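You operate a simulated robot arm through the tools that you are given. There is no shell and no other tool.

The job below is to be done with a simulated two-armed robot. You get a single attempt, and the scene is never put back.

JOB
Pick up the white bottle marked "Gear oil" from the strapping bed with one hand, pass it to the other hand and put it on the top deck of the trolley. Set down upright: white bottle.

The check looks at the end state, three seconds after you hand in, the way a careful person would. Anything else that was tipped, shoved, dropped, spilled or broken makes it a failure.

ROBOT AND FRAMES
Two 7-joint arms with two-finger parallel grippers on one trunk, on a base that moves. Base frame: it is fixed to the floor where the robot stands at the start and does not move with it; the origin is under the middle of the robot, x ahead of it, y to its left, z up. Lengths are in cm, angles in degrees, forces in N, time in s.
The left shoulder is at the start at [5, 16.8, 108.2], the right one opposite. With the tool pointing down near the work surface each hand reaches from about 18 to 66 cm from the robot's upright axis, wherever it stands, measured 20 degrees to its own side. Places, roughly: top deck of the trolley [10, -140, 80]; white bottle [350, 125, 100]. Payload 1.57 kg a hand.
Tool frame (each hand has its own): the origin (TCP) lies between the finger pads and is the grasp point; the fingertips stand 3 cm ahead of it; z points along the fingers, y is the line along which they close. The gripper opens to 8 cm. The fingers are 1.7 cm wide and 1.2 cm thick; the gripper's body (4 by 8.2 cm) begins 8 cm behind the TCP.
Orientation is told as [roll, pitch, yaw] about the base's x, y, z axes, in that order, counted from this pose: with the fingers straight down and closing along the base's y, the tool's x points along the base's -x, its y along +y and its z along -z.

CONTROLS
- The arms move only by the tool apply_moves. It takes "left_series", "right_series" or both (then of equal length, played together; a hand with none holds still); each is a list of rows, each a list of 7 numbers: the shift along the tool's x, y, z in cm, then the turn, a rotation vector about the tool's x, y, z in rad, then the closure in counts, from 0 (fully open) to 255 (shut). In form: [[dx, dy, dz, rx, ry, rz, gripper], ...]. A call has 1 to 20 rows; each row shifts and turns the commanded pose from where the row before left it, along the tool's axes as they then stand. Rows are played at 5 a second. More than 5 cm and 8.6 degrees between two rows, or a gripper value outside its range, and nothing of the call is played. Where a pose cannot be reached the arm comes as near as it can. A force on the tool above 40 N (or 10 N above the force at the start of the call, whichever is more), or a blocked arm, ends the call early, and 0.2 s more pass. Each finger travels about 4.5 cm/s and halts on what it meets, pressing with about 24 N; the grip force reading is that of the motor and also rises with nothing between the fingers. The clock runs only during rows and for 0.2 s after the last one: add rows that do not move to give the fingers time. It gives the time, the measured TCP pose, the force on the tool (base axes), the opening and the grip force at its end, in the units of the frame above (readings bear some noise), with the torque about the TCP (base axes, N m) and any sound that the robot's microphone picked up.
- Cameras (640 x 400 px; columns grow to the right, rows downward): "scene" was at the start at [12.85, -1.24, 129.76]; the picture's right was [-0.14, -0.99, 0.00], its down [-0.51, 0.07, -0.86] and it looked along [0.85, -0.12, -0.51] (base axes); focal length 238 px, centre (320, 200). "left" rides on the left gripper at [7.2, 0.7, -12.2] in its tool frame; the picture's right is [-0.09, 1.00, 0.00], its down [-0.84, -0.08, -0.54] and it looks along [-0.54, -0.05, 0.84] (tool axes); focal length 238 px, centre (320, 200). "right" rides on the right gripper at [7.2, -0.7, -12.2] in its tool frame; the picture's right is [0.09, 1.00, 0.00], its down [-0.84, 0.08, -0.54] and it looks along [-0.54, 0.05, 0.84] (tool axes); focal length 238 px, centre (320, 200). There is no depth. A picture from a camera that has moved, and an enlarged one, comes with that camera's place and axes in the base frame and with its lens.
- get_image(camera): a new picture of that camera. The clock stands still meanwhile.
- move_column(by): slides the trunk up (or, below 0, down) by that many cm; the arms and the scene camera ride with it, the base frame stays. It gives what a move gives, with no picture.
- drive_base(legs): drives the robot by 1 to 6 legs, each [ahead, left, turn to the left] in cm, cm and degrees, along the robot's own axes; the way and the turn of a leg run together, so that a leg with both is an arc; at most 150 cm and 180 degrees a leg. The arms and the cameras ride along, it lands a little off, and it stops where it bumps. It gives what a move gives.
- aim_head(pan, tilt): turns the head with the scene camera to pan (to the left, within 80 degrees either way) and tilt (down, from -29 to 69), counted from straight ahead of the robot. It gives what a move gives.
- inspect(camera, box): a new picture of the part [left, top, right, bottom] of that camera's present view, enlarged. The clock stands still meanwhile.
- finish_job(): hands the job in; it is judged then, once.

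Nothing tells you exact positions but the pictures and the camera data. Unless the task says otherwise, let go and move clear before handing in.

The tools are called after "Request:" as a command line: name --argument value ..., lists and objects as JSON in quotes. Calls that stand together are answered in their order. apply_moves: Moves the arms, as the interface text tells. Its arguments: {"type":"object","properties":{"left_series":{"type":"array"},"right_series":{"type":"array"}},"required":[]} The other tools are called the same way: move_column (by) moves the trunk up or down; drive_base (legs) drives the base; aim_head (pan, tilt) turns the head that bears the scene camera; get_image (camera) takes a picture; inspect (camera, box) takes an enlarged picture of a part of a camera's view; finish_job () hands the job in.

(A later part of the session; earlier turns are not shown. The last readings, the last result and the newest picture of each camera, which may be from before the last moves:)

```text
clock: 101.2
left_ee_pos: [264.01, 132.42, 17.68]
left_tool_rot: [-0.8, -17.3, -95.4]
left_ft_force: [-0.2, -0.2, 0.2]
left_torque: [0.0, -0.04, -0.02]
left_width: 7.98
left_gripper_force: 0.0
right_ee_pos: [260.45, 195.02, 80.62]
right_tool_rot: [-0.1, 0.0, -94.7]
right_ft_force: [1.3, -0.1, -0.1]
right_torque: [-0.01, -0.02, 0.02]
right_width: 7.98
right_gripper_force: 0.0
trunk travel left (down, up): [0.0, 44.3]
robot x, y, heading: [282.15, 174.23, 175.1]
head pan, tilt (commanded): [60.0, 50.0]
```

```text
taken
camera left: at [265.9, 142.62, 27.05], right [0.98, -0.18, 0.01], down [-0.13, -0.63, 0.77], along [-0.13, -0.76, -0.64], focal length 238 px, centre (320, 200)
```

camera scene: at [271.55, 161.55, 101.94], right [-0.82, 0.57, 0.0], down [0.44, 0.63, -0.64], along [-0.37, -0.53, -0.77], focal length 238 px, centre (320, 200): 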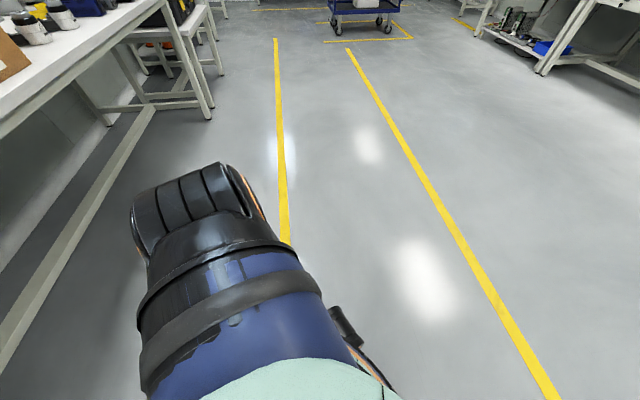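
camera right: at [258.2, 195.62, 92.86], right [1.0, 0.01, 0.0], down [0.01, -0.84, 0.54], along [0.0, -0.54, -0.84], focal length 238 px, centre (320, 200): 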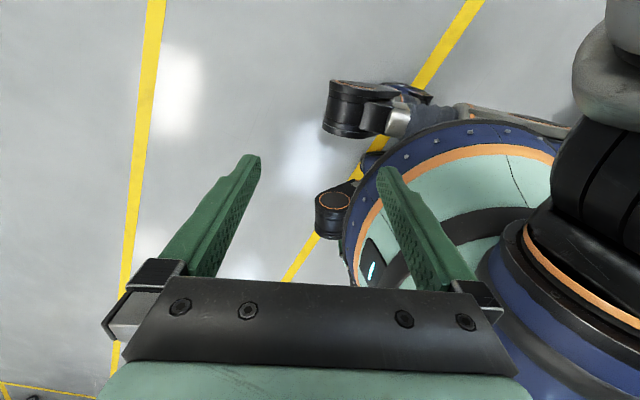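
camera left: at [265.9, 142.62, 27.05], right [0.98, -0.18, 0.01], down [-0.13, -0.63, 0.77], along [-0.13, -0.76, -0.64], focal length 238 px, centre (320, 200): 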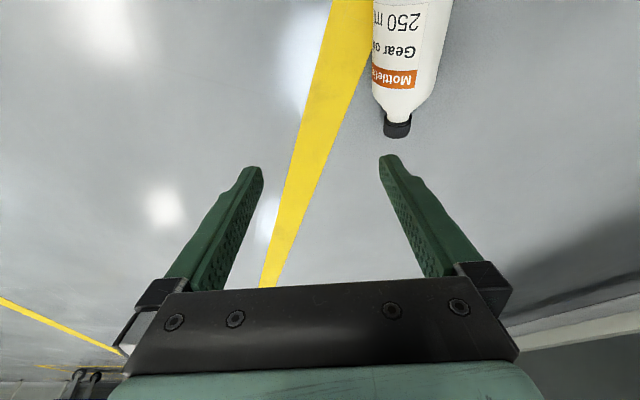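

Request:
apply_moves --left_series '[[0, 2.9, 0, 0, 0, 0, 0], [0, 2.9, 0, 0, 0, 0, 0], [0, 2.82, 0, 0, 0, 0, 0], [2, 0, 1.8, 0, 0, 0, 0], [2, 0, 1.8, 0, 0, 0, 0], [0, 0, 0, -0.012, 0.08, -0.04, 0], [0, 0, 0, 0, 0, 0, 0], [0, 0, 0, 0, 0, 0, 0]]'

Request:
get_image --camera "left"

```text
clock: 103.0
left_ee_pos: [264.19, 134.98, 13.01]
left_tool_rot: [-0.7, -12.5, -93.1]
left_ft_force: [-0.6, -0.6, -0.3]
left_torque: [0.01, -0.04, 0.0]
left_width: 8.0
left_gripper_force: 0.0
left hand out of reach, approached as far as the arm can: row 1, 2, 3
right_ee_pos: [260.48, 195.12, 80.64]
right_tool_rot: [-0.2, 0.0, -94.9]
right_ft_force: [0.1, -0.3, 0.0]
right_torque: [-0.01, 0.01, 0.01]
right_width: 8.01
right_gripper_force: 0.0
trunk travel left (down, up): [0.0, 44.3]
robot x, y, heading: [282.32, 174.23, 175.1]
head pan, tilt (commanded): [60.0, 50.0]
```

```text
taken
camera left: at [265.7, 144.57, 23.28], right [0.99, -0.15, 0.01], down [-0.11, -0.69, 0.71], along [-0.1, -0.71, -0.7], focal length 238 px, centre (320, 200)
```

left: 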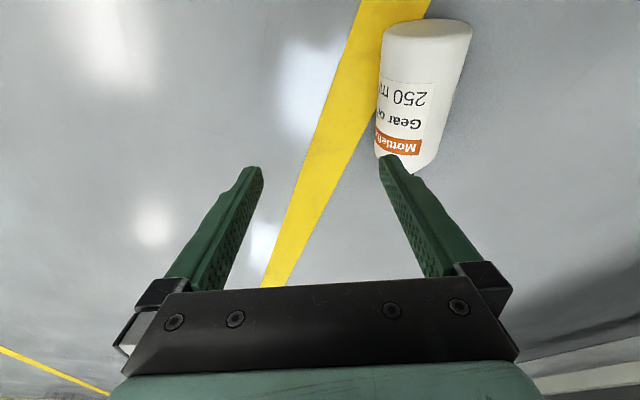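

Request:
apply_moves --left_series '[[0, 2, 0, 0, 0, 0, 0], [0, 2, 0, 0, 0, 0, 0], [0, 2, 0, 0, 0, 0, 0], [0, 2, 0, 0, 0, 0, 0], [0, 0, 0, 0, 0, 0, 0]]'

Request:
get_image --camera "left"

Request:
get_image --camera "scene"

```text
clock: 104.2
left_ee_pos: [266.39, 134.98, 12.96]
left_tool_rot: [-0.6, -12.7, -93.0]
left_ft_force: [-0.4, 0.1, -0.4]
left_torque: [0.0, 0.01, -0.04]
left_width: 8.0
left_gripper_force: 0.1
left hand out of reach, approached as far as the arm can: row 2, 3, 4
right_ee_pos: [260.34, 195.1, 80.72]
right_tool_rot: [-0.1, -0.1, -94.8]
right_ft_force: [-0.1, 0.4, -0.1]
right_torque: [0.04, 0.0, 0.02]
right_width: 8.01
right_gripper_force: 0.2
trunk travel left (down, up): [0.0, 44.3]
robot x, y, heading: [282.48, 174.33, 175.3]
head pan, tilt (commanded): [60.0, 50.0]
```

```text
taken
camera left: at [267.62, 144.46, 23.19], right [0.99, -0.14, 0.01], down [-0.11, -0.69, 0.71], along [-0.1, -0.71, -0.7], focal length 238 px, centre (320, 200)
```

left: 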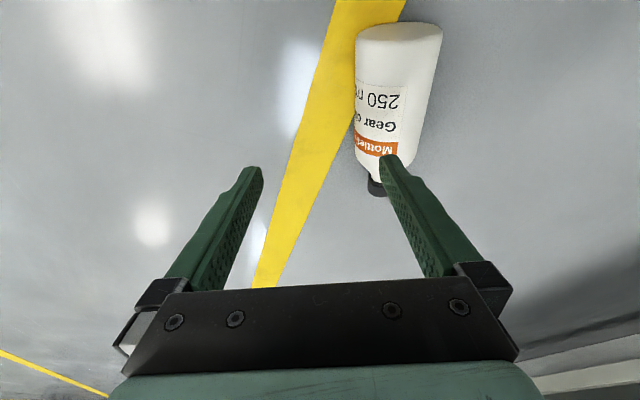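

```text
taken
camera scene: at [273.71, 168.29, 101.94], right [-0.82, 0.57, 0.0], down [0.44, 0.63, -0.64], along [-0.37, -0.53, -0.77], focal length 238 px, centre (320, 200)
```

scene: 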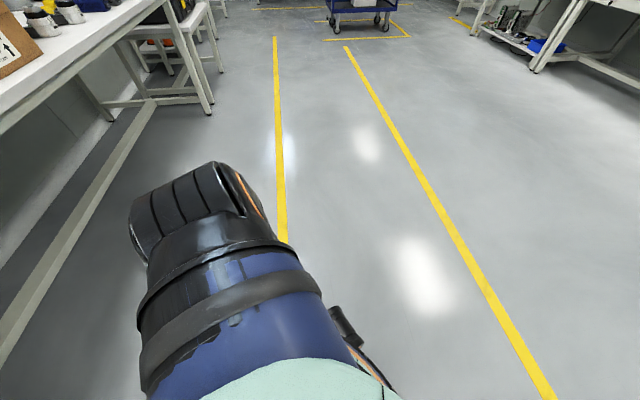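

The arm cannot swing further back, so I shift the base back 6.5 cm instead, with the fingertips well above the bottle, to bring the open fingers over it.

Request:
drive_base --legs '[[-6.5, 0, 0]]'

Request:
get_image --camera "left"

```text
clock: 105.1
left_ee_pos: [272.85, 134.39, 12.93]
left_tool_rot: [-0.6, -12.5, -93.0]
left_ft_force: [0.4, 0.1, -0.1]
left_torque: [0.04, -0.02, -0.01]
left_width: 8.0
left_gripper_force: 0.1
right_ee_pos: [266.9, 194.56, 80.78]
right_tool_rot: [-0.1, 0.0, -94.6]
right_ft_force: [-0.2, 0.4, -0.7]
right_torque: [-0.01, 0.03, -0.01]
right_width: 8.02
right_gripper_force: 0.2
trunk travel left (down, up): [0.0, 44.3]
robot x, y, heading: [288.45, 173.94, 175.1]
head pan, tilt (commanded): [60.0, 50.0]
```

```text
taken
camera left: at [274.12, 143.91, 23.19], right [0.99, -0.14, 0.01], down [-0.11, -0.69, 0.71], along [-0.1, -0.71, -0.7], focal length 238 px, centre (320, 200)
```

left: 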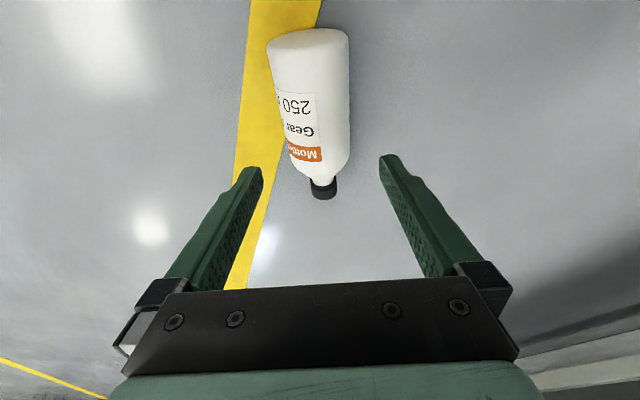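

The open fingers are centred over the bottle to within about 0.1 cm. I lower straight down in small steps.

Request:
apply_moves --left_series '[[0.43, 0, 1.95, 0, 0, 0, 0], [0.43, 0, 1.95, 0, 0, 0, 0], [0.22, 0, 0.98, 0, 0, 0, 0], [0, 0, 0, 0, 0, 0, 0], [0, 0, 0, 0, 0, 0, 0]]'

Request:
get_image --camera "left"

```text
clock: 106.3
left_ee_pos: [272.84, 134.46, 8.12]
left_tool_rot: [-0.7, -12.6, -93.0]
left_ft_force: [0.6, 0.4, 1.0]
left_torque: [-0.02, -0.01, 0.03]
left_width: 8.01
left_gripper_force: 0.0
right_ee_pos: [266.89, 194.45, 80.66]
right_tool_rot: [-0.1, -0.1, -94.7]
right_ft_force: [0.3, 0.2, -0.3]
right_torque: [0.0, 0.02, 0.04]
right_width: 8.01
right_gripper_force: 0.1
trunk travel left (down, up): [0.0, 44.3]
robot x, y, heading: [288.91, 173.75, 175.3]
head pan, tilt (commanded): [60.0, 50.0]
```

```text
taken
camera left: at [274.24, 143.96, 18.3], right [0.99, -0.14, 0.01], down [-0.11, -0.69, 0.71], along [-0.1, -0.71, -0.7], focal length 238 px, centre (320, 200)
```

left: 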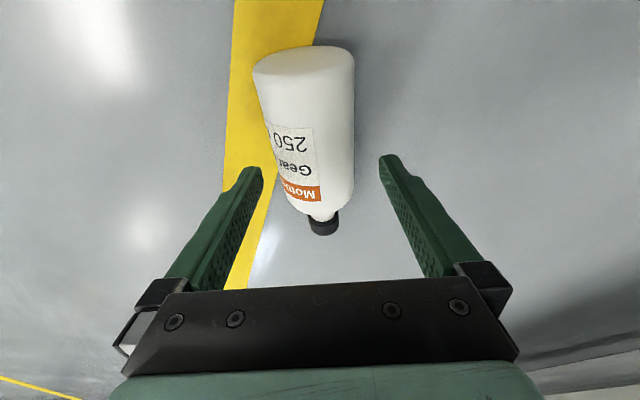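

Request:
apply_moves --left_series '[[0.15, 0, 0.68, 0, 0, 0, 0], [0.15, 0, 0.68, 0, 0, 0, 0], [0.11, 0, 0.5, 0, 0, 0, 0], [0, 0, 0, 0, 0, 0, 0], [0, 0, 0, 0, 0, 0, 0]]'

Request:
get_image --camera "left"

```text
clock: 107.5
left_ee_pos: [272.82, 134.35, 6.42]
left_tool_rot: [-0.5, -12.6, -93.0]
left_ft_force: [0.3, 0.8, -0.2]
left_torque: [0.01, 0.01, 0.01]
left_width: 8.0
left_gripper_force: 0.1
left hand out of reach, approached as far as the arm can: row 3
right_ee_pos: [266.9, 194.57, 80.69]
right_tool_rot: [-0.1, 0.0, -94.7]
right_ft_force: [0.2, 0.5, -0.1]
right_torque: [-0.02, 0.05, 0.02]
right_width: 8.02
right_gripper_force: 0.1
trunk travel left (down, up): [0.0, 44.3]
robot x, y, heading: [288.6, 173.63, 175.1]
head pan, tilt (commanded): [60.0, 50.0]
```

```text
taken
camera left: at [274.1, 144.02, 16.71], right [0.99, -0.14, 0.01], down [-0.11, -0.69, 0.71], along [-0.1, -0.71, -0.7], focal length 238 px, centre (320, 200)
```

left: 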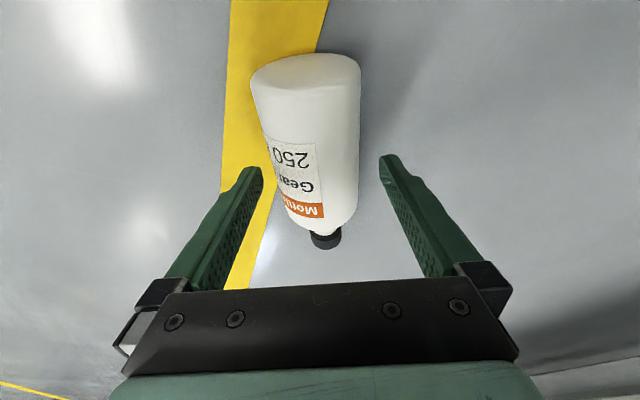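

Request:
apply_moves --left_series '[[0.78, 0, -0.17, 0, 0, 0, 0], [0.11, 0, 0.49, 0, 0, 0, 0], [0.11, 0, 0.49, 0, 0, 0, 0], [0, 0, 0, 0, 0, 0, 0]]'

Request:
get_image --camera "left"

```text
clock: 108.5
left_ee_pos: [272.98, 135.42, 6.28]
left_tool_rot: [-0.6, -12.6, -93.0]
left_ft_force: [0.0, 0.3, -0.3]
left_torque: [0.02, -0.02, 0.01]
left_width: 7.98
left_gripper_force: 0.0
left hand out of reach, approached as far as the arm can: row 2, 3
right_ee_pos: [266.99, 194.63, 80.78]
right_tool_rot: [0.0, 0.0, -94.6]
right_ft_force: [0.8, -0.5, -0.4]
right_torque: [-0.02, 0.0, 0.01]
right_width: 8.02
right_gripper_force: 0.2
trunk travel left (down, up): [0.0, 44.3]
robot x, y, heading: [288.27, 173.22, 175.4]
head pan, tilt (commanded): [60.0, 50.0]
```

```text
taken
camera left: at [274.29, 144.97, 16.47], right [0.99, -0.14, 0.01], down [-0.11, -0.69, 0.71], along [-0.1, -0.71, -0.7], focal length 238 px, centre (320, 200)
```

left: 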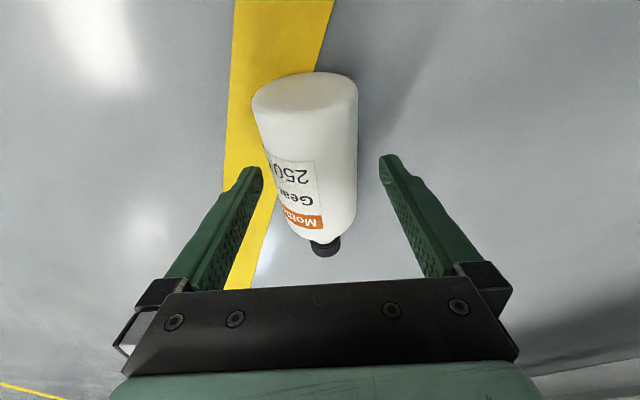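

The fingertips now reach about the bottle's mid-height on both sides. I close the left gripper on it.

Request:
apply_moves --left_series '[[0, 0, 0, 0, 0, 0, 60], [0, 0, 0, 0, 0, 0, 120], [0, 0, 0, 0, 0, 0, 255], [0, 0, 0, 0, 0, 0, 255], [0, 0, 0, 0, 0, 0, 255], [0, 0, 0, 0, 0, 0, 255]]'

Request:
get_image --camera "left"

```text
clock: 109.9
left_ee_pos: [273.04, 135.46, 6.21]
left_tool_rot: [-0.6, -12.6, -93.0]
left_ft_force: [-1.5, 0.0, 1.9]
left_torque: [0.05, 0.11, -0.05]
left_width: 5.81
left_gripper_force: 24.2
right_ee_pos: [266.93, 194.57, 80.68]
right_tool_rot: [-0.1, 0.0, -94.8]
right_ft_force: [-0.3, 0.6, 0.4]
right_torque: [-0.02, 0.03, -0.01]
right_width: 8.02
right_gripper_force: 0.2
trunk travel left (down, up): [0.0, 44.3]
robot x, y, heading: [288.76, 173.82, 175.1]
head pan, tilt (commanded): [60.0, 50.0]
```

```text
taken
camera left: at [274.28, 144.99, 16.48], right [0.99, -0.14, 0.01], down [-0.11, -0.69, 0.71], along [-0.1, -0.71, -0.7], focal length 238 px, centre (320, 200)
```

left: 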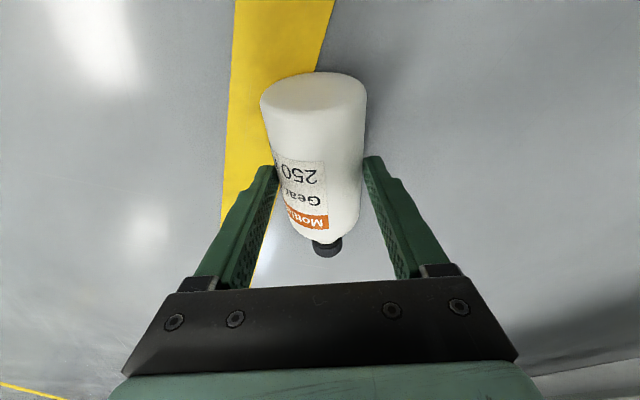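

The grip holds at 5.8 cm with 24 N. I lift slowly, a couple of centimetres at first.

Request:
apply_moves --left_series '[[-0.06, 0, -0.29, 0, 0, 0, 255], [-0.11, 0, -0.49, 0, 0, 0, 255], [-0.11, 0, -0.49, 0, 0, 0, 255], [-0.11, 0, -0.49, 0, 0, 0, 255], [-0.06, 0, -0.29, 0, 0, 0, 255], [0, 0, 0, 0, 0, 0, 255]]'

Request:
get_image --camera "left"

```text
clock: 111.3
left_ee_pos: [273.07, 135.27, 8.22]
left_tool_rot: [-0.6, -12.6, -93.0]
left_ft_force: [0.3, 0.1, -2.3]
left_torque: [0.02, -0.01, -0.05]
left_width: 5.82
left_gripper_force: 24.0
right_ee_pos: [266.94, 194.54, 80.65]
right_tool_rot: [-0.1, 0.0, -94.7]
right_ft_force: [0.5, 1.1, -0.2]
right_torque: [0.0, -0.01, 0.0]
right_width: 8.0
right_gripper_force: 0.0
trunk travel left (down, up): [0.0, 44.3]
robot x, y, heading: [288.23, 174.07, 175.1]
head pan, tilt (commanded): [60.0, 50.0]
```

```text
taken
camera left: at [274.33, 144.89, 18.52], right [0.99, -0.14, 0.01], down [-0.11, -0.69, 0.71], along [-0.1, -0.71, -0.7], focal length 238 px, centre (320, 200)
```

left: 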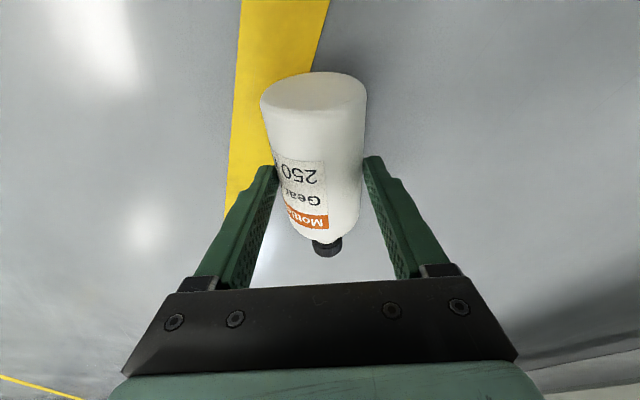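

The bottle is off the floor and steady. I raise it slowly while moving it forward, checking that it stays put in the fingers.

Request:
apply_moves --left_series '[[-0.1, -0.3, -0.45, 0, 0, 0, 255], [-0.19, -0.6, -0.88, 0, 0, 0, 255], [-0.19, -0.6, -0.88, 0, 0, 0, 255], [-0.19, -0.6, -0.88, 0, 0, 0, 255], [-0.19, -0.6, -0.88, 0, 0, 0, 255], [-0.19, -0.6, -0.88, 0, 0, 0, 255], [-0.19, -0.6, -0.88, 0, 0, 0, 255], [-0.19, -0.6, -0.88, 0, 0, 0, 255], [-0.19, -0.6, -0.88, 0, 0, 0, 255], [-0.19, -0.6, -0.88, 0, 0, 0, 255], [-0.19, -0.6, -0.88, 0, 0, 0, 255], [-0.19, -0.6, -0.88, 0, 0, 0, 255], [-0.19, -0.6, -0.88, 0, 0, 0, 255], [-0.19, -0.6, -0.88, 0, 0, 0, 255], [-0.1, -0.3, -0.45, 0, 0, 0, 255], [0, 0, 0, 0, 0, 0, 255]]'

Request:
get_image --camera "left"

```text
clock: 114.7
left_ee_pos: [264.67, 135.85, 21.03]
left_tool_rot: [-0.6, -12.6, -93.0]
left_ft_force: [0.0, 0.2, -1.5]
left_torque: [0.04, -0.02, 0.0]
left_width: 5.82
left_gripper_force: 23.9
right_ee_pos: [266.93, 194.56, 80.64]
right_tool_rot: [-0.1, 0.0, -94.8]
right_ft_force: [-0.1, 0.1, -0.7]
right_torque: [0.0, 0.02, 0.0]
right_width: 8.0
right_gripper_force: 0.1
trunk travel left (down, up): [0.0, 44.3]
robot x, y, heading: [288.41, 173.69, 175.3]
head pan, tilt (commanded): [60.0, 50.0]
```

```text
taken
camera left: at [265.97, 145.48, 31.24], right [0.99, -0.14, 0.01], down [-0.11, -0.69, 0.71], along [-0.09, -0.71, -0.7], focal length 238 px, centre (320, 200)
```

left: 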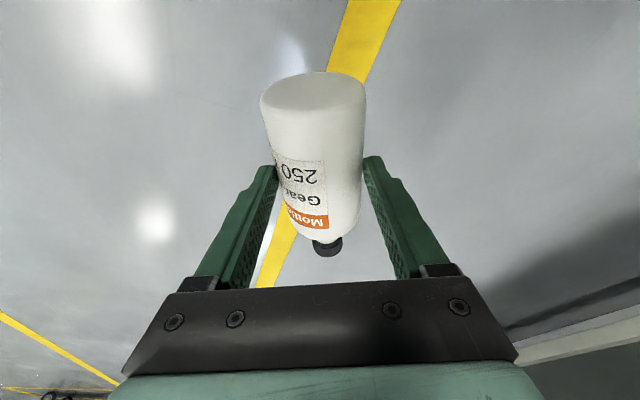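

Request:
apply_moves --left_series '[[-0.2, -0.4, -0.8, 0, 0, 0, 255], [-0.32, -0.9, -1.46, 0, 0, 0, 255], [-0.32, -0.9, -1.46, 0, 0, 0, 255], [-0.32, -0.9, -1.46, 0, 0, 0, 255], [-0.32, -0.9, -1.46, 0, 0, 0, 255], [-0.32, -0.9, -1.46, 0, 0, 0, 255], [-0.32, -0.9, -1.46, 0, 0, 0, 255], [-0.32, -0.9, -1.46, 0, 0, 0, 255], [-0.32, -0.9, -1.46, 0, 0, 0, 255], [-0.32, -0.9, -1.46, 0, 0, 0, 255], [-0.32, -0.9, -1.46, 0, 0, 0, 255], [-0.32, -0.9, -1.46, 0, 0, 0, 255], [-0.32, -0.9, -1.46, 0, 0, 0, 255], [-0.32, -0.9, -1.46, 0, 0, 0, 255], [-0.2, -0.4, -0.8, 0, 0, 0, 255], [0, 0, 0, 0, 0, 0, 255]]'

Request:
get_image --camera "left"

Request:
get_image --camera "scene"

```text
clock: 118.1
left_ee_pos: [252.44, 136.66, 42.25]
left_tool_rot: [-0.5, -12.6, -93.0]
left_ft_force: [0.1, 0.3, -2.7]
left_torque: [0.01, 0.0, -0.02]
left_width: 5.82
left_gripper_force: 24.1
right_ee_pos: [266.89, 194.49, 80.59]
right_tool_rot: [-0.1, 0.0, -94.7]
right_ft_force: [0.2, -0.2, -0.7]
right_torque: [-0.03, 0.03, 0.01]
right_width: 7.99
right_gripper_force: 0.2
trunk travel left (down, up): [0.0, 44.3]
robot x, y, heading: [288.71, 173.48, 175.3]
head pan, tilt (commanded): [60.0, 50.0]
```

```text
taken
camera left: at [253.67, 146.18, 52.42], right [0.99, -0.14, 0.01], down [-0.11, -0.69, 0.71], along [-0.09, -0.71, -0.7], focal length 238 px, centre (320, 200)
```

left: 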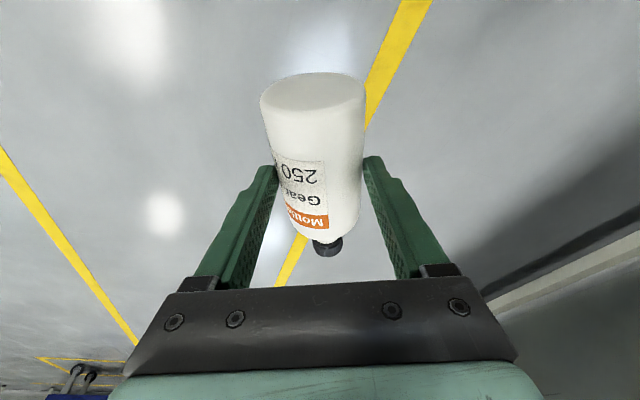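

```text
taken
camera scene: at [280.17, 167.73, 101.94], right [-0.82, 0.57, 0.0], down [0.44, 0.63, -0.64], along [-0.37, -0.53, -0.77], focal length 238 px, centre (320, 200)
```

scene: 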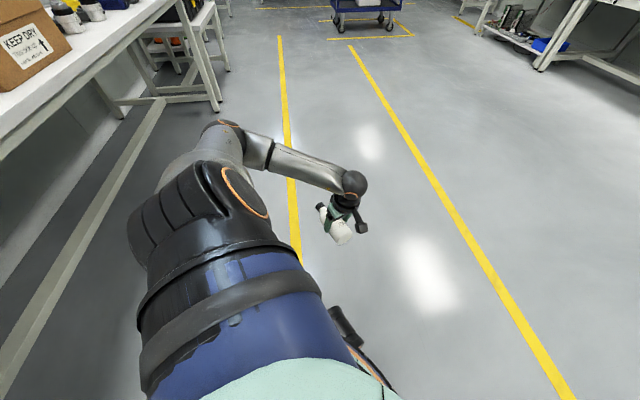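

The bottle is steady. Now I turn the hand slowly (2° per step) back toward facing forward.

Request:
apply_moves --left_series '[[0, 0, 0, 0.0038, 0, 0.017, 255], [0, 0, 0, 0.0076, 0, 0.0341, 255], [0, 0, 0, 0.0076, 0, 0.0341, 255], [0, 0, 0, 0.0076, 0, 0.0341, 255], [0, 0, 0, 0.0076, 0, 0.0341, 255], [0, 0, 0, 0.0076, 0, 0.0341, 255], [0, 0, 0, 0.0076, 0, 0.0341, 255], [0, 0, 0, 0.0076, 0, 0.0341, 255], [0, 0, 0, 0.0076, 0, 0.0341, 255], [0, 0, 0, 0.0038, 0, 0.017, 255], [0, 0, 0, 0, 0, 0, 255]]'

Request:
get_image --camera "left"

```text
clock: 120.5
left_ee_pos: [252.47, 136.56, 42.22]
left_tool_rot: [-0.5, -12.8, -111.0]
left_ft_force: [0.8, -0.7, -2.2]
left_torque: [0.07, -0.02, 0.0]
left_width: 5.85
left_gripper_force: 23.4
right_ee_pos: [266.9, 194.58, 80.67]
right_tool_rot: [-0.1, 0.0, -94.7]
right_ft_force: [0.1, 0.6, -0.5]
right_torque: [0.02, -0.02, -0.03]
right_width: 7.99
right_gripper_force: 0.0
trunk travel left (down, up): [0.0, 44.3]
robot x, y, heading: [289.11, 173.74, 175.2]
head pan, tilt (commanded): [60.0, 50.0]
```

```text
taken
camera left: at [256.67, 145.32, 52.41], right [0.9, -0.44, 0.01], down [-0.32, -0.62, 0.71], along [-0.31, -0.64, -0.7], focal length 238 px, centre (320, 200)
```

left: 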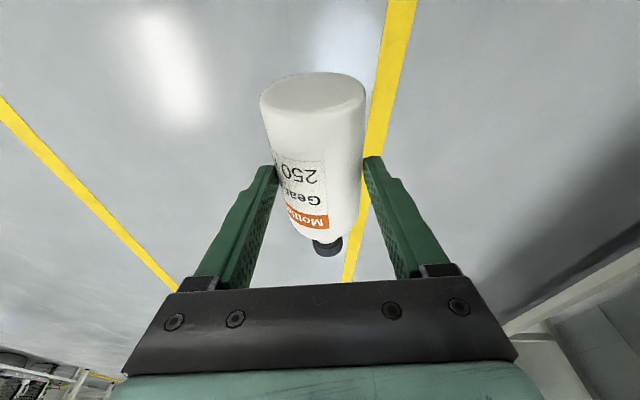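

Request:
apply_moves --left_series '[[0, 0, 0, 0.0038, 0, 0.017, 255], [0, 0, 0, 0.0076, 0, 0.0341, 255], [0, 0, 0, 0.0076, 0, 0.0341, 255], [0, 0, 0, 0.0076, 0, 0.0341, 255], [0, 0, 0, 0.0076, 0, 0.0341, 255], [0, 0, 0, 0.0076, 0, 0.0341, 255], [0, 0, 0, 0.0076, 0, 0.0341, 255], [0, 0, 0, 0.0076, 0, 0.0341, 255], [0, 0, 0, 0.0076, 0, 0.0341, 255], [0, 0, 0, 0.0076, 0, 0.0341, 255], [0, 0, 0, 0.0076, 0, 0.0341, 255], [0, 0, 0, 0.0076, 0, 0.0341, 255], [0, 0, 0, 0.0076, 0, 0.0341, 255], [0, 0, 0, 0.0076, 0, 0.0341, 255], [0, 0, 0, 0.0076, 0, 0.0341, 255], [0, 0, 0, 0.0076, 0, 0.0341, 255], [0, 0, 0, 0.0076, 0, 0.0341, 255], [0, 0, 0, 0.0076, 0, 0.0341, 255], [0, 0, 0, 0.0038, 0, 0.017, 255], [0, 0, 0, 0, 0, 0, 255]]'

Request:
get_image --camera "left"

```text
clock: 124.7
left_ee_pos: [252.46, 136.63, 42.23]
left_tool_rot: [-0.4, -13.1, -147.0]
left_ft_force: [-0.5, 0.5, -2.2]
left_torque: [0.04, -0.05, 0.04]
left_width: 5.84
left_gripper_force: 24.2
right_ee_pos: [266.92, 194.52, 80.57]
right_tool_rot: [-0.1, 0.0, -94.8]
right_ft_force: [-0.9, -0.7, -0.2]
right_torque: [0.02, 0.03, 0.0]
right_width: 8.0
right_gripper_force: 0.0
trunk travel left (down, up): [0.0, 44.3]
robot x, y, heading: [289.11, 173.95, 175.5]
head pan, tilt (commanded): [60.0, 50.0]
```

```text
taken
camera left: at [261.09, 141.2, 52.37], right [0.47, -0.88, 0.01], down [-0.62, -0.32, 0.72], along [-0.63, -0.34, -0.7], focal length 238 px, centre (320, 200)
```

left: 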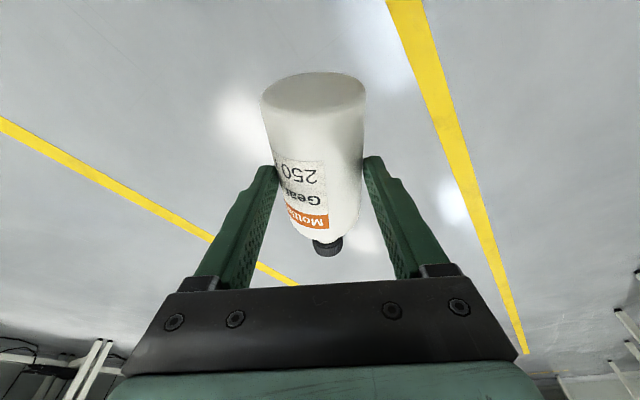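

Request:
apply_moves --left_series '[[0, 0, 0, 0.0038, 0, 0.017, 255], [0, 0, 0, 0.0076, 0, 0.0341, 255], [0, 0, 0, 0.0076, 0, 0.0341, 255], [0, 0, 0, 0.0076, 0, 0.0341, 255], [0, 0, 0, 0.0076, 0, 0.0341, 255], [0, 0, 0, 0.0076, 0, 0.0341, 255], [0, 0, 0, 0.0076, 0, 0.0341, 255], [0, 0, 0, 0.0076, 0, 0.0341, 255], [0, 0, 0, 0.0076, 0, 0.0341, 255], [0, 0, 0, 0.0076, 0, 0.0341, 255], [0, 0, 0, 0.0076, 0, 0.0341, 255], [0, 0, 0, 0.0076, 0, 0.0341, 255], [0, 0, 0, 0.0076, 0, 0.0341, 255], [0, 0, 0, 0.0076, 0, 0.0341, 255], [0, 0, 0, 0.0076, 0, 0.0341, 255], [0, 0, 0, 0.0076, 0, 0.0341, 255], [0, 0, 0, 0.0076, 0, 0.0341, 255], [0, 0, 0, 0.0076, 0, 0.0341, 255], [0, 0, 0, 0.0038, 0, 0.017, 255], [0, 0, 0, 0, 0, 0, 255]]'

Request:
apply_moves --right_series '[[0, 0, 0, 0, 0, 0.143, 0], [0, 0, 0, 0, 0, 0.143, 0], [0, 0, 0, 0, 0, 0.143, 0], [0, 0, 0, 0, 0, 0.143, 0], [0, 0, 0, 0, 0, 0.143, 0], [0, 0, 0, 0, 0, 0.143, 0], [0, 0, 0, 0, 0, 0.143, 0], [0, 0, 0, 0, 0, 0.143, 0], [0, 0, 0, 0, 0, 0.143, 0], [0, 0, 0, 0, 0, 0.143, 0], [0, 0, 0, 0, 0, 0.143, 0], [0, 0, 0, 0, 0, 0, 0]]'

Request:
get_image --camera "left"

Request:
get_image --camera "right"

```text
clock: 128.9
left_ee_pos: [252.44, 136.56, 42.07]
left_tool_rot: [-0.1, -13.3, 177.0]
left_ft_force: [-0.1, -0.6, -2.6]
left_torque: [0.01, -0.07, -0.02]
left_width: 5.81
left_gripper_force: 24.4
right_ee_pos: [266.86, 194.56, 80.67]
right_tool_rot: [-0.1, 0.0, -94.7]
right_ft_force: [0.1, 0.1, -0.9]
right_torque: [0.0, 0.01, 0.0]
right_width: 7.99
right_gripper_force: 0.1
trunk travel left (down, up): [0.0, 44.3]
robot x, y, heading: [288.62, 173.53, 175.5]
head pan, tilt (commanded): [60.0, 50.0]
```

```text
clock: 131.5
left_ee_pos: [252.29, 136.55, 42.21]
left_tool_rot: [-0.1, -13.3, 177.0]
left_ft_force: [-0.5, 0.2, -2.2]
left_torque: [-0.02, -0.07, 0.0]
left_width: 5.79
left_gripper_force: 23.5
right_ee_pos: [266.95, 194.42, 80.72]
right_tool_rot: [0.0, -0.1, 175.0]
right_ft_force: [0.2, 0.2, 1.2]
right_torque: [-0.01, 0.0, 0.03]
right_width: 7.99
right_gripper_force: 0.1
trunk travel left (down, up): [0.0, 44.3]
robot x, y, heading: [288.81, 173.74, 175.1]
head pan, tilt (commanded): [60.0, 50.0]
```

```text
taken
camera left: at [262.21, 135.34, 52.33], right [-0.14, -0.99, 0.02], down [-0.69, 0.11, 0.72], along [-0.71, 0.09, -0.69], focal length 238 px, centre (320, 200)
```

left: 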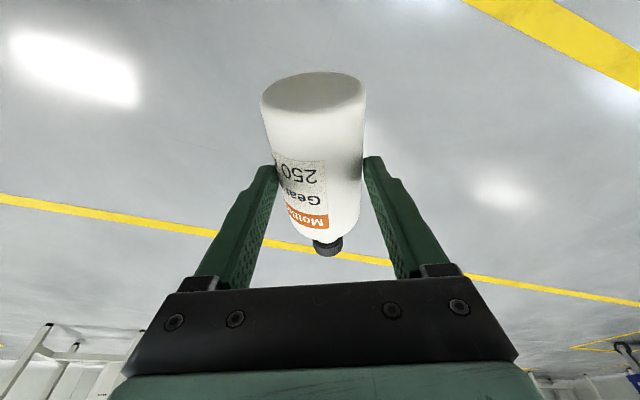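

```text
taken
camera right: at [274.06, 194.54, 92.85], right [0.01, -1.0, 0.0], down [-0.84, -0.01, 0.54], along [-0.54, 0.0, -0.84], focal length 238 px, centre (320, 200)
```

right: 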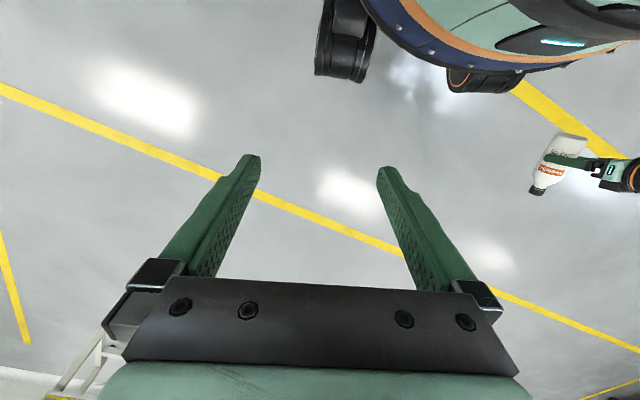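

Steady. I bring the bottle slowly in front of the chest.

Request:
apply_moves --left_series '[[-0.4, -0.6, -0.27, 0, 0, 0, 255], [-0.83, -1.2, -0.544, 0, 0, 0, 255], [-0.83, -1.2, -0.544, 0, 0, 0, 255], [-0.83, -1.2, -0.544, 0, 0, 0, 255], [-0.83, -1.2, -0.544, 0, 0, 0, 255], [-0.83, -1.2, -0.544, 0, 0, 0, 255], [-0.83, -1.2, -0.544, 0, 0, 0, 255], [-0.83, -1.2, -0.544, 0, 0, 0, 255], [-0.83, -1.2, -0.544, 0, 0, 0, 255], [-0.83, -1.2, -0.544, 0, 0, 0, 255], [-0.83, -1.2, -0.544, 0, 0, 0, 255], [-0.83, -1.2, -0.544, 0, 0, 0, 255], [-0.83, -1.2, -0.544, 0, 0, 0, 255], [-0.83, -1.2, -0.544, 0, 0, 0, 255], [-0.4, -0.6, -0.27, 0, 0, 0, 255], [0, 0, 0, 0, 0, 0, 255]]'

Request:
apply_moves --left_series '[[-0.4, -0.6, -0.27, 0, 0, 0, 255], [-0.83, -1.2, -0.544, 0, 0, 0, 255], [-0.83, -1.2, -0.544, 0, 0, 0, 255], [-0.83, -1.2, -0.544, 0, 0, 0, 255], [-0.83, -1.2, -0.544, 0, 0, 0, 255], [-0.83, -1.2, -0.544, 0, 0, 0, 255], [-0.83, -1.2, -0.544, 0, 0, 0, 255], [-0.83, -1.2, -0.544, 0, 0, 0, 255], [-0.83, -1.2, -0.544, 0, 0, 0, 255], [-0.83, -1.2, -0.544, 0, 0, 0, 255], [-0.4, -0.6, -0.27, 0, 0, 0, 255], [0, 0, 0, 0, 0, 0, 255]]'

Request:
aim_head --pan 5 --tilt 40

Request:
get_image --camera "scene"

Request:
get_image --camera "left"

```text
clock: 134.9
left_ee_pos: [243.78, 153.83, 52.22]
left_tool_rot: [-0.2, -13.1, 177.1]
left_ft_force: [-0.5, 0.0, -1.5]
left_torque: [-0.01, -0.02, 0.0]
left_width: 5.82
left_gripper_force: 24.2
right_ee_pos: [266.83, 194.47, 80.72]
right_tool_rot: [0.0, -0.1, 175.3]
right_ft_force: [0.2, 0.6, -0.6]
right_torque: [0.01, -0.01, 0.02]
right_width: 8.02
right_gripper_force: 0.0
trunk travel left (down, up): [0.0, 44.3]
robot x, y, heading: [288.32, 173.55, 175.3]
head pan, tilt (commanded): [60.0, 50.0]
```

```text
clock: 137.5
left_ee_pos: [237.55, 166.14, 59.48]
left_tool_rot: [-0.1, -13.1, 177.0]
left_ft_force: [0.6, -0.7, -1.7]
left_torque: [0.0, -0.04, 0.0]
left_width: 5.81
left_gripper_force: 24.0
right_ee_pos: [266.93, 194.47, 80.64]
right_tool_rot: [0.0, -0.1, 175.2]
right_ft_force: [-0.4, -0.3, 0.2]
right_torque: [-0.02, 0.0, -0.02]
right_width: 8.0
right_gripper_force: 0.0
trunk travel left (down, up): [0.0, 44.3]
robot x, y, heading: [288.6, 173.79, 175.4]
head pan, tilt (commanded): [60.0, 50.0]
```

```text
clock: 138.8
left_ee_pos: [237.6, 166.16, 59.47]
left_tool_rot: [-0.1, -13.2, 177.0]
left_ft_force: [0.7, -0.9, -2.0]
left_torque: [-0.02, -0.07, 0.0]
left_width: 5.82
left_gripper_force: 23.8
right_ee_pos: [266.99, 194.51, 80.64]
right_tool_rot: [0.0, -0.1, 175.1]
right_ft_force: [-0.1, -0.4, 0.4]
right_torque: [-0.02, -0.01, 0.02]
right_width: 7.98
right_gripper_force: 0.0
trunk travel left (down, up): [0.0, 44.3]
robot x, y, heading: [288.74, 173.92, 175.3]
head pan, tilt (commanded): [5.0, 40.0]
```

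```text
taken
camera scene: at [276.05, 174.02, 103.36], right [-0.01, 1.0, 0.0], down [0.64, 0.0, -0.77], along [-0.77, 0.0, -0.64], focal length 238 px, centre (320, 200)
```

scene: 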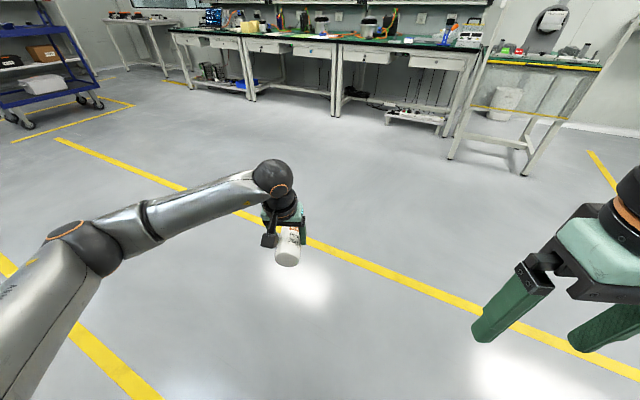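

```text
taken
camera left: at [247.4, 164.91, 69.61], right [-0.14, -0.99, 0.02], down [-0.69, 0.11, 0.72], along [-0.71, 0.09, -0.69], focal length 238 px, centre (320, 200)
```

left: 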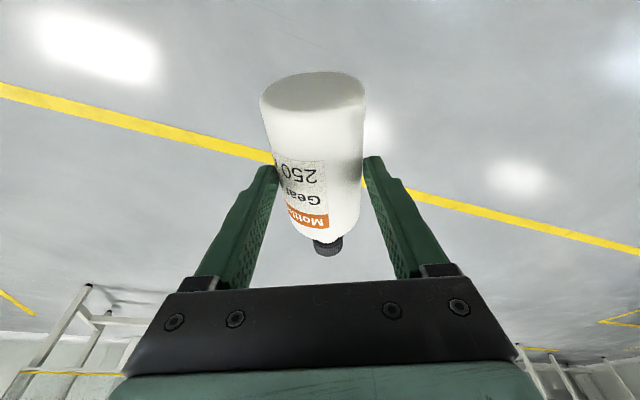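

The bottle is steady in front of the chest, cap pointing forward. I now tip the hand up slowly so the bottle comes upright.

Request:
apply_moves --left_series '[[0, 0, 0, 0, -0.017, 0, 255], [0, 0, 0, 0, -0.035, 0, 255], [0, 0, 0, 0, -0.035, 0, 255], [0, 0, 0, 0, -0.035, 0, 255], [0, 0, 0, 0, -0.035, 0, 255], [0, 0, 0, 0, -0.035, 0, 255], [0, 0, 0, 0, -0.035, 0, 255], [0, 0, 0, 0, -0.035, 0, 255], [0, 0, 0, 0, -0.035, 0, 255], [0, 0, 0, 0, -0.035, 0, 255], [0, 0, 0, 0, -0.035, 0, 255], [0, 0, 0, 0, -0.035, 0, 255], [0, 0, 0, 0, -0.017, 0, 255], [0, 0, 0, 0, 0, 0, 255]]'

Request:
get_image --camera "left"

Request:
get_image --camera "scene"

```text
clock: 141.8
left_ee_pos: [237.59, 166.19, 59.5]
left_tool_rot: [0.0, -37.3, 177.1]
left_ft_force: [0.7, 0.0, -2.1]
left_torque: [0.0, -0.1, 0.03]
left_width: 5.8
left_gripper_force: 24.0
right_ee_pos: [266.85, 194.49, 80.57]
right_tool_rot: [-0.1, -0.1, 175.2]
right_ft_force: [-0.4, 0.3, -0.4]
right_torque: [0.01, -0.01, -0.01]
right_width: 8.0
right_gripper_force: 0.1
trunk travel left (down, up): [0.0, 44.3]
robot x, y, heading: [288.39, 173.43, 175.6]
head pan, tilt (commanded): [5.0, 40.0]
```

```text
taken
camera left: at [250.71, 164.8, 64.7], right [-0.13, -0.99, 0.05], down [-0.33, 0.09, 0.94], along [-0.93, 0.1, -0.34], focal length 238 px, centre (320, 200)
```

left: 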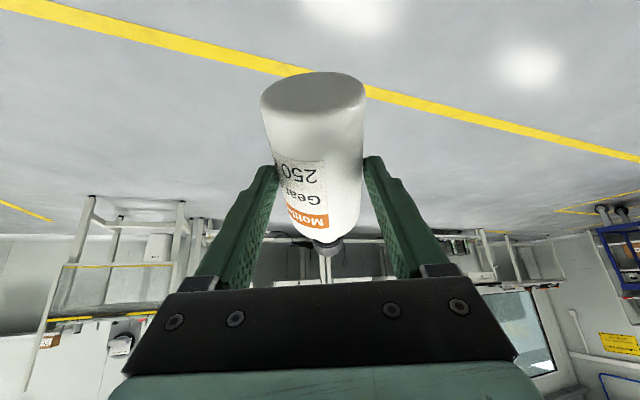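

```text
taken
camera scene: at [276.05, 174.02, 103.36], right [-0.01, 1.0, 0.0], down [0.64, 0.0, -0.77], along [-0.77, 0.0, -0.64], focal length 238 px, centre (320, 200)
```

scene: 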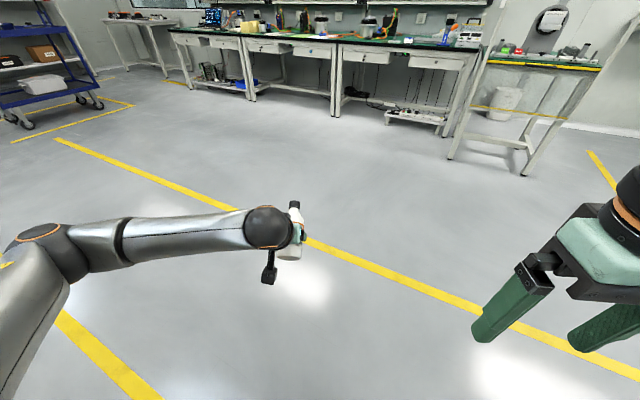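

Request:
apply_moves --left_series '[[-0.23, 0, 0.19, 0, -0.017, 0, 255], [-0.46, 0, 0.38, 0, -0.035, 0, 255], [-0.45, 0, 0.4, 0, -0.035, 0, 255], [-0.43, 0, 0.42, 0, -0.035, 0, 255], [-0.42, 0, 0.43, 0, -0.035, 0, 255], [-0.4, 0, 0.45, 0, -0.035, 0, 255], [-0.39, 0, 0.46, 0, -0.035, 0, 255], [-0.37, 0, 0.47, 0, -0.035, 0, 255], [-0.35, 0, 0.49, 0, -0.035, 0, 255], [-0.34, 0, 0.5, 0, -0.035, 0, 255], [-0.32, 0, 0.51, 0, -0.035, 0, 255], [-0.3, 0, 0.52, 0, -0.035, 0, 255], [-0.14, 0, 0.26, 0, -0.017, 0, 255], [0, 0, 0, 0, 0, 0, 255]]'

Request:
get_image --camera "left"

Request:
get_image --camera "scene"

```text
clock: 144.8
left_ee_pos: [230.44, 166.64, 59.15]
left_tool_rot: [-0.2, -61.4, 177.3]
left_ft_force: [0.0, 0.0, -1.8]
left_torque: [-0.03, -0.1, -0.01]
left_width: 5.82
left_gripper_force: 24.1
right_ee_pos: [266.83, 194.5, 80.57]
right_tool_rot: [0.0, -0.1, 175.2]
right_ft_force: [0.0, -0.4, -0.4]
right_torque: [0.01, 0.01, -0.01]
right_width: 8.01
right_gripper_force: 0.0
trunk travel left (down, up): [0.0, 44.3]
robot x, y, heading: [288.53, 173.68, 175.4]
head pan, tilt (commanded): [5.0, 40.0]
```

```text
taken
camera left: at [244.52, 165.16, 58.68], right [-0.1, -0.99, 0.08], down [0.08, 0.07, 0.99], along [-0.99, 0.1, 0.07], focal length 238 px, centre (320, 200)
```

left: 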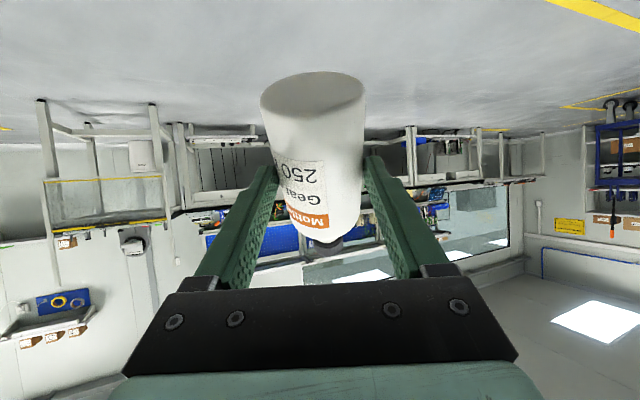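

```text
taken
camera scene: at [276.04, 174.02, 103.36], right [-0.01, 1.0, 0.0], down [0.64, 0.0, -0.77], along [-0.77, 0.0, -0.64], focal length 238 px, centre (320, 200)
```

scene: 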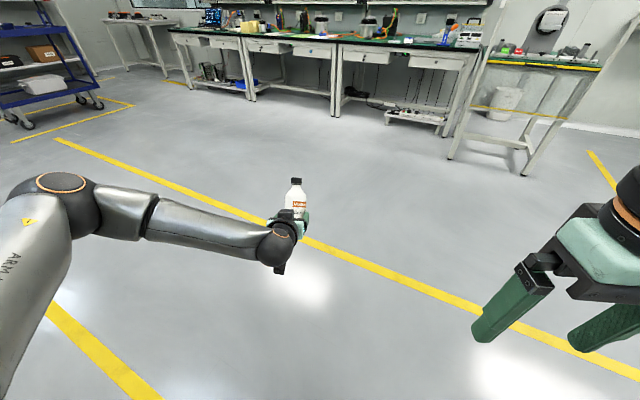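

Request:
apply_moves --left_series '[[0, 0, 0, 0, -0.017, 0, 255], [0, 0, 0, 0, -0.035, 0, 255], [0, 0, 0, 0, -0.035, 0, 255], [0, 0, 0, 0, -0.035, 0, 255], [0, 0, 0, 0, -0.035, 0, 255], [0, 0, 0, 0, -0.035, 0, 255], [0, 0, 0, 0, -0.035, 0, 255], [0, 0, 0, 0, -0.035, 0, 255], [0, 0, 0, 0, -0.035, 0, 255], [0, 0, 0, 0, -0.035, 0, 255], [0, 0, 0, 0, -0.035, 0, 255], [0, 0, 0, 0, -0.035, 0, 255], [0, 0, 0, 0, -0.035, 0, 255], [0, 0, 0, 0, -0.035, 0, 255], [0, 0, 0, 0, -0.035, 0, 255], [0, 0, 0, 0, -0.017, 0, 255], [0, 0, 0, 0, 0, 0, 255]]'

Request:
get_image --camera "left"

Request:
get_image --camera "scene"

```text
clock: 148.4
left_ee_pos: [232.33, 175.25, 65.12]
left_tool_rot: [-175.1, -88.6, -7.7]
left_ft_force: [0.1, -0.2, -2.8]
left_torque: [0.0, -0.11, 0.01]
left_width: 5.84
left_gripper_force: 23.6
left hand out of reach, approached as far as the arm can: row 5, 6, 7, 8, 9, 10, 11, 12, 13, 14, 15, 16
right_ee_pos: [266.85, 194.38, 80.71]
right_tool_rot: [-0.1, -0.1, 175.2]
right_ft_force: [0.7, 0.2, 0.8]
right_torque: [0.0, -0.01, 0.0]
right_width: 8.01
right_gripper_force: 0.1
trunk travel left (down, up): [0.0, 44.3]
robot x, y, heading: [288.57, 173.75, 175.2]
head pan, tilt (commanded): [5.0, 40.0]
```

```text
taken
camera left: at [244.3, 173.95, 57.55], right [-0.05, -0.99, 0.09], down [0.56, 0.05, 0.82], along [-0.82, 0.09, 0.56], focal length 238 px, centre (320, 200)
```

left: 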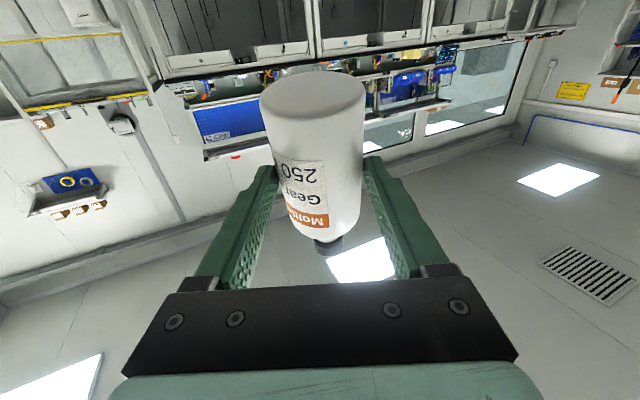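

```text
taken
camera scene: at [276.04, 174.03, 103.36], right [-0.01, 1.0, 0.0], down [0.64, 0.0, -0.77], along [-0.77, 0.0, -0.64], focal length 238 px, centre (320, 200)
```

scene: 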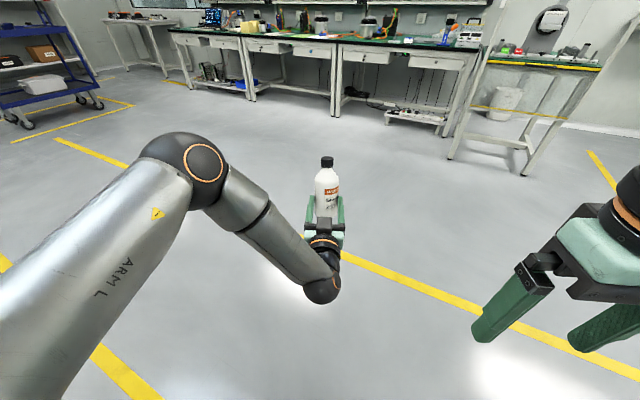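

The left hand now holds the bottle nearly upright, pointing forward. I bring it slowly a little lower and closer so the right hand can reach it from above.

Request:
apply_moves --left_series '[[0.4, 0, -0.4, 0, 0, 0, 255], [0.84, 0, -0.84, 0, 0, 0, 255], [0.84, 0, -0.84, 0, 0, 0, 255], [0.84, 0, -0.84, 0, 0, 0, 255], [0.84, 0, -0.84, 0, 0, 0, 255], [0.84, 0, -0.84, 0, 0, 0, 255], [0.84, 0, -0.84, 0, 0, 0, 255], [0.84, 0, -0.84, 0, 0, 0, 255], [0.84, 0, -0.84, 0, 0, 0, 255], [0.84, 0, -0.84, 0, 0, 0, 255], [0.84, 0, -0.84, 0, 0, 0, 255], [0.84, 0, -0.84, 0, 0, 0, 255], [0.4, 0, -0.4, 0, 0, 0, 255], [0, 0, 0, 0, 0, 0, 255]]'

Request:
get_image --camera "left"

Request:
get_image --camera "scene"

```text
clock: 151.4
left_ee_pos: [243.26, 177.51, 57.91]
left_tool_rot: [-175.5, -88.8, -7.4]
left_ft_force: [-0.6, -0.5, -3.4]
left_torque: [-0.01, -0.07, 0.04]
left_width: 5.86
left_gripper_force: 23.9
left hand out of reach, approached as far as the arm can: row 3, 4, 6, 7, 8, 9, 10, 11, 12
right_ee_pos: [266.85, 194.45, 80.65]
right_tool_rot: [0.1, 0.0, 175.2]
right_ft_force: [-0.2, 0.4, -1.2]
right_torque: [0.0, 0.02, 0.01]
right_width: 7.99
right_gripper_force: 0.1
trunk travel left (down, up): [0.0, 44.3]
robot x, y, heading: [288.44, 173.58, 175.4]
head pan, tilt (commanded): [5.0, 40.0]
```

```text
taken
camera left: at [255.34, 176.16, 50.28], right [-0.05, -0.99, 0.09], down [0.56, 0.05, 0.82], along [-0.82, 0.09, 0.56], focal length 238 px, centre (320, 200)
```

left: 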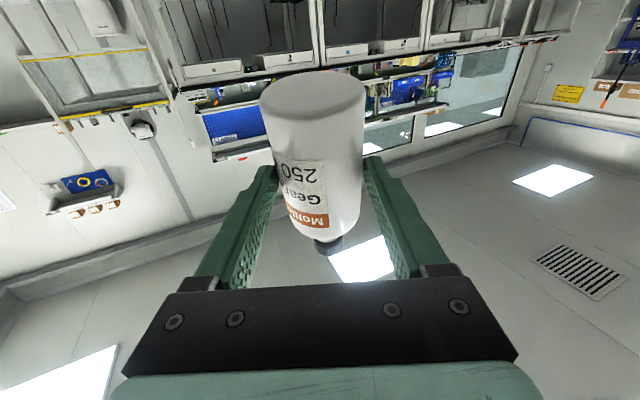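

```text
taken
camera scene: at [276.05, 174.03, 103.36], right [-0.01, 1.0, 0.0], down [0.64, 0.0, -0.77], along [-0.77, 0.0, -0.64], focal length 238 px, centre (320, 200)
```

scene: 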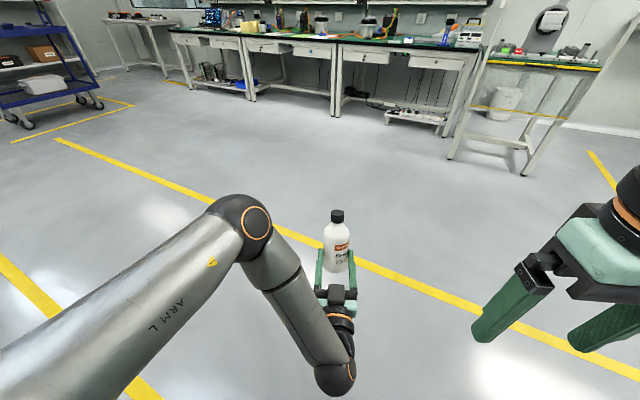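

The geometry matches the picture to a few millimetres: the bottle axis leans about 11° forward, cap top near [238, 177.8, 67.5]. I bring the right hand high above it, then match that lean.

Request:
apply_moves --right_series '[[0, 0, -4.7, 0, 0, 0, 0], [0, 0, -4.7, 0, 0, 0, 0], [-3.6, 2.4, 0, 0, 0, 0, 0], [-3.6, 2.4, 0, 0, 0, 0, 0], [-3.6, 2.4, 0, 0, 0, 0, 0], [-3.6, 2.4, 0, 0, 0, 0, 0], [-3.6, 2.4, 0, 0, 0, 0, 0], [-3.6, 2.4, 0, 0, 0, 0, 0], [-3.6, 2.4, 0, 0, 0, 0, 0], [-3.8, 2.3, 0, 0, 0, 0, 0], [0, 0, 0, 0, 0, -0.033, 0], [0, 0, 0, 0, 0.1, 0, 0], [0, 0, 0, 0, 0.1, 0, 0], [0, 0, 0, 0, 0, 0, 0], [0, 0, 0, 0, 0, 0, 0]]'

Request:
get_image --camera "scene"

Request:
get_image --camera "right"

```text
clock: 154.6
left_ee_pos: [243.37, 177.61, 57.82]
left_tool_rot: [-175.6, -88.7, -7.3]
left_ft_force: [0.7, 0.7, -2.0]
left_torque: [0.0, -0.06, -0.01]
left_width: 5.82
left_gripper_force: 24.3
right_ee_pos: [241.78, 177.02, 87.35]
right_tool_rot: [0.0, 11.4, 177.1]
right_ft_force: [0.2, 0.4, -0.5]
right_torque: [-0.01, 0.01, 0.0]
right_width: 8.01
right_gripper_force: 0.1
right hand out of reach, approached as far as the arm can: row 10, 12, 13
trunk travel left (down, up): [0.0, 44.3]
robot x, y, heading: [288.67, 174.02, 175.5]
head pan, tilt (commanded): [5.0, 40.0]
```

```text
taken
camera scene: at [276.05, 174.03, 103.36], right [-0.01, 1.0, 0.0], down [0.64, 0.0, -0.77], along [-0.77, 0.0, -0.64], focal length 238 px, centre (320, 200)
```

scene: 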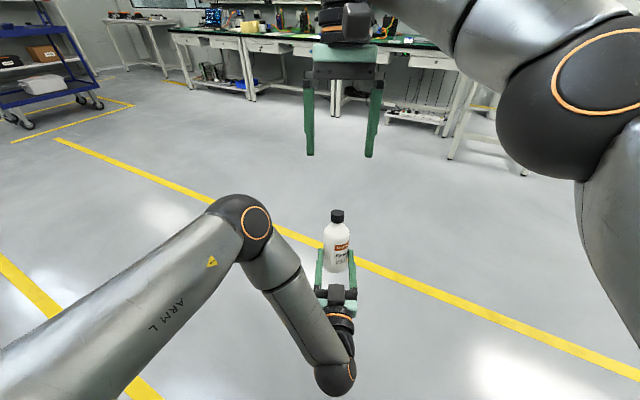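

```text
taken
camera right: at [246.4, 177.47, 100.67], right [0.04, -1.0, 0.02], down [-0.93, -0.03, 0.37], along [-0.37, -0.03, -0.93], focal length 238 px, centre (320, 200)
```

right: 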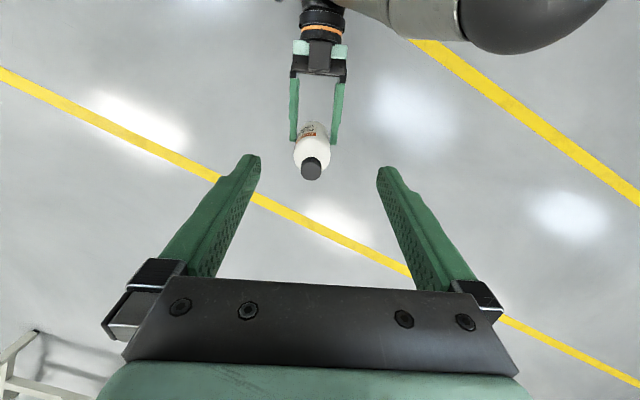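

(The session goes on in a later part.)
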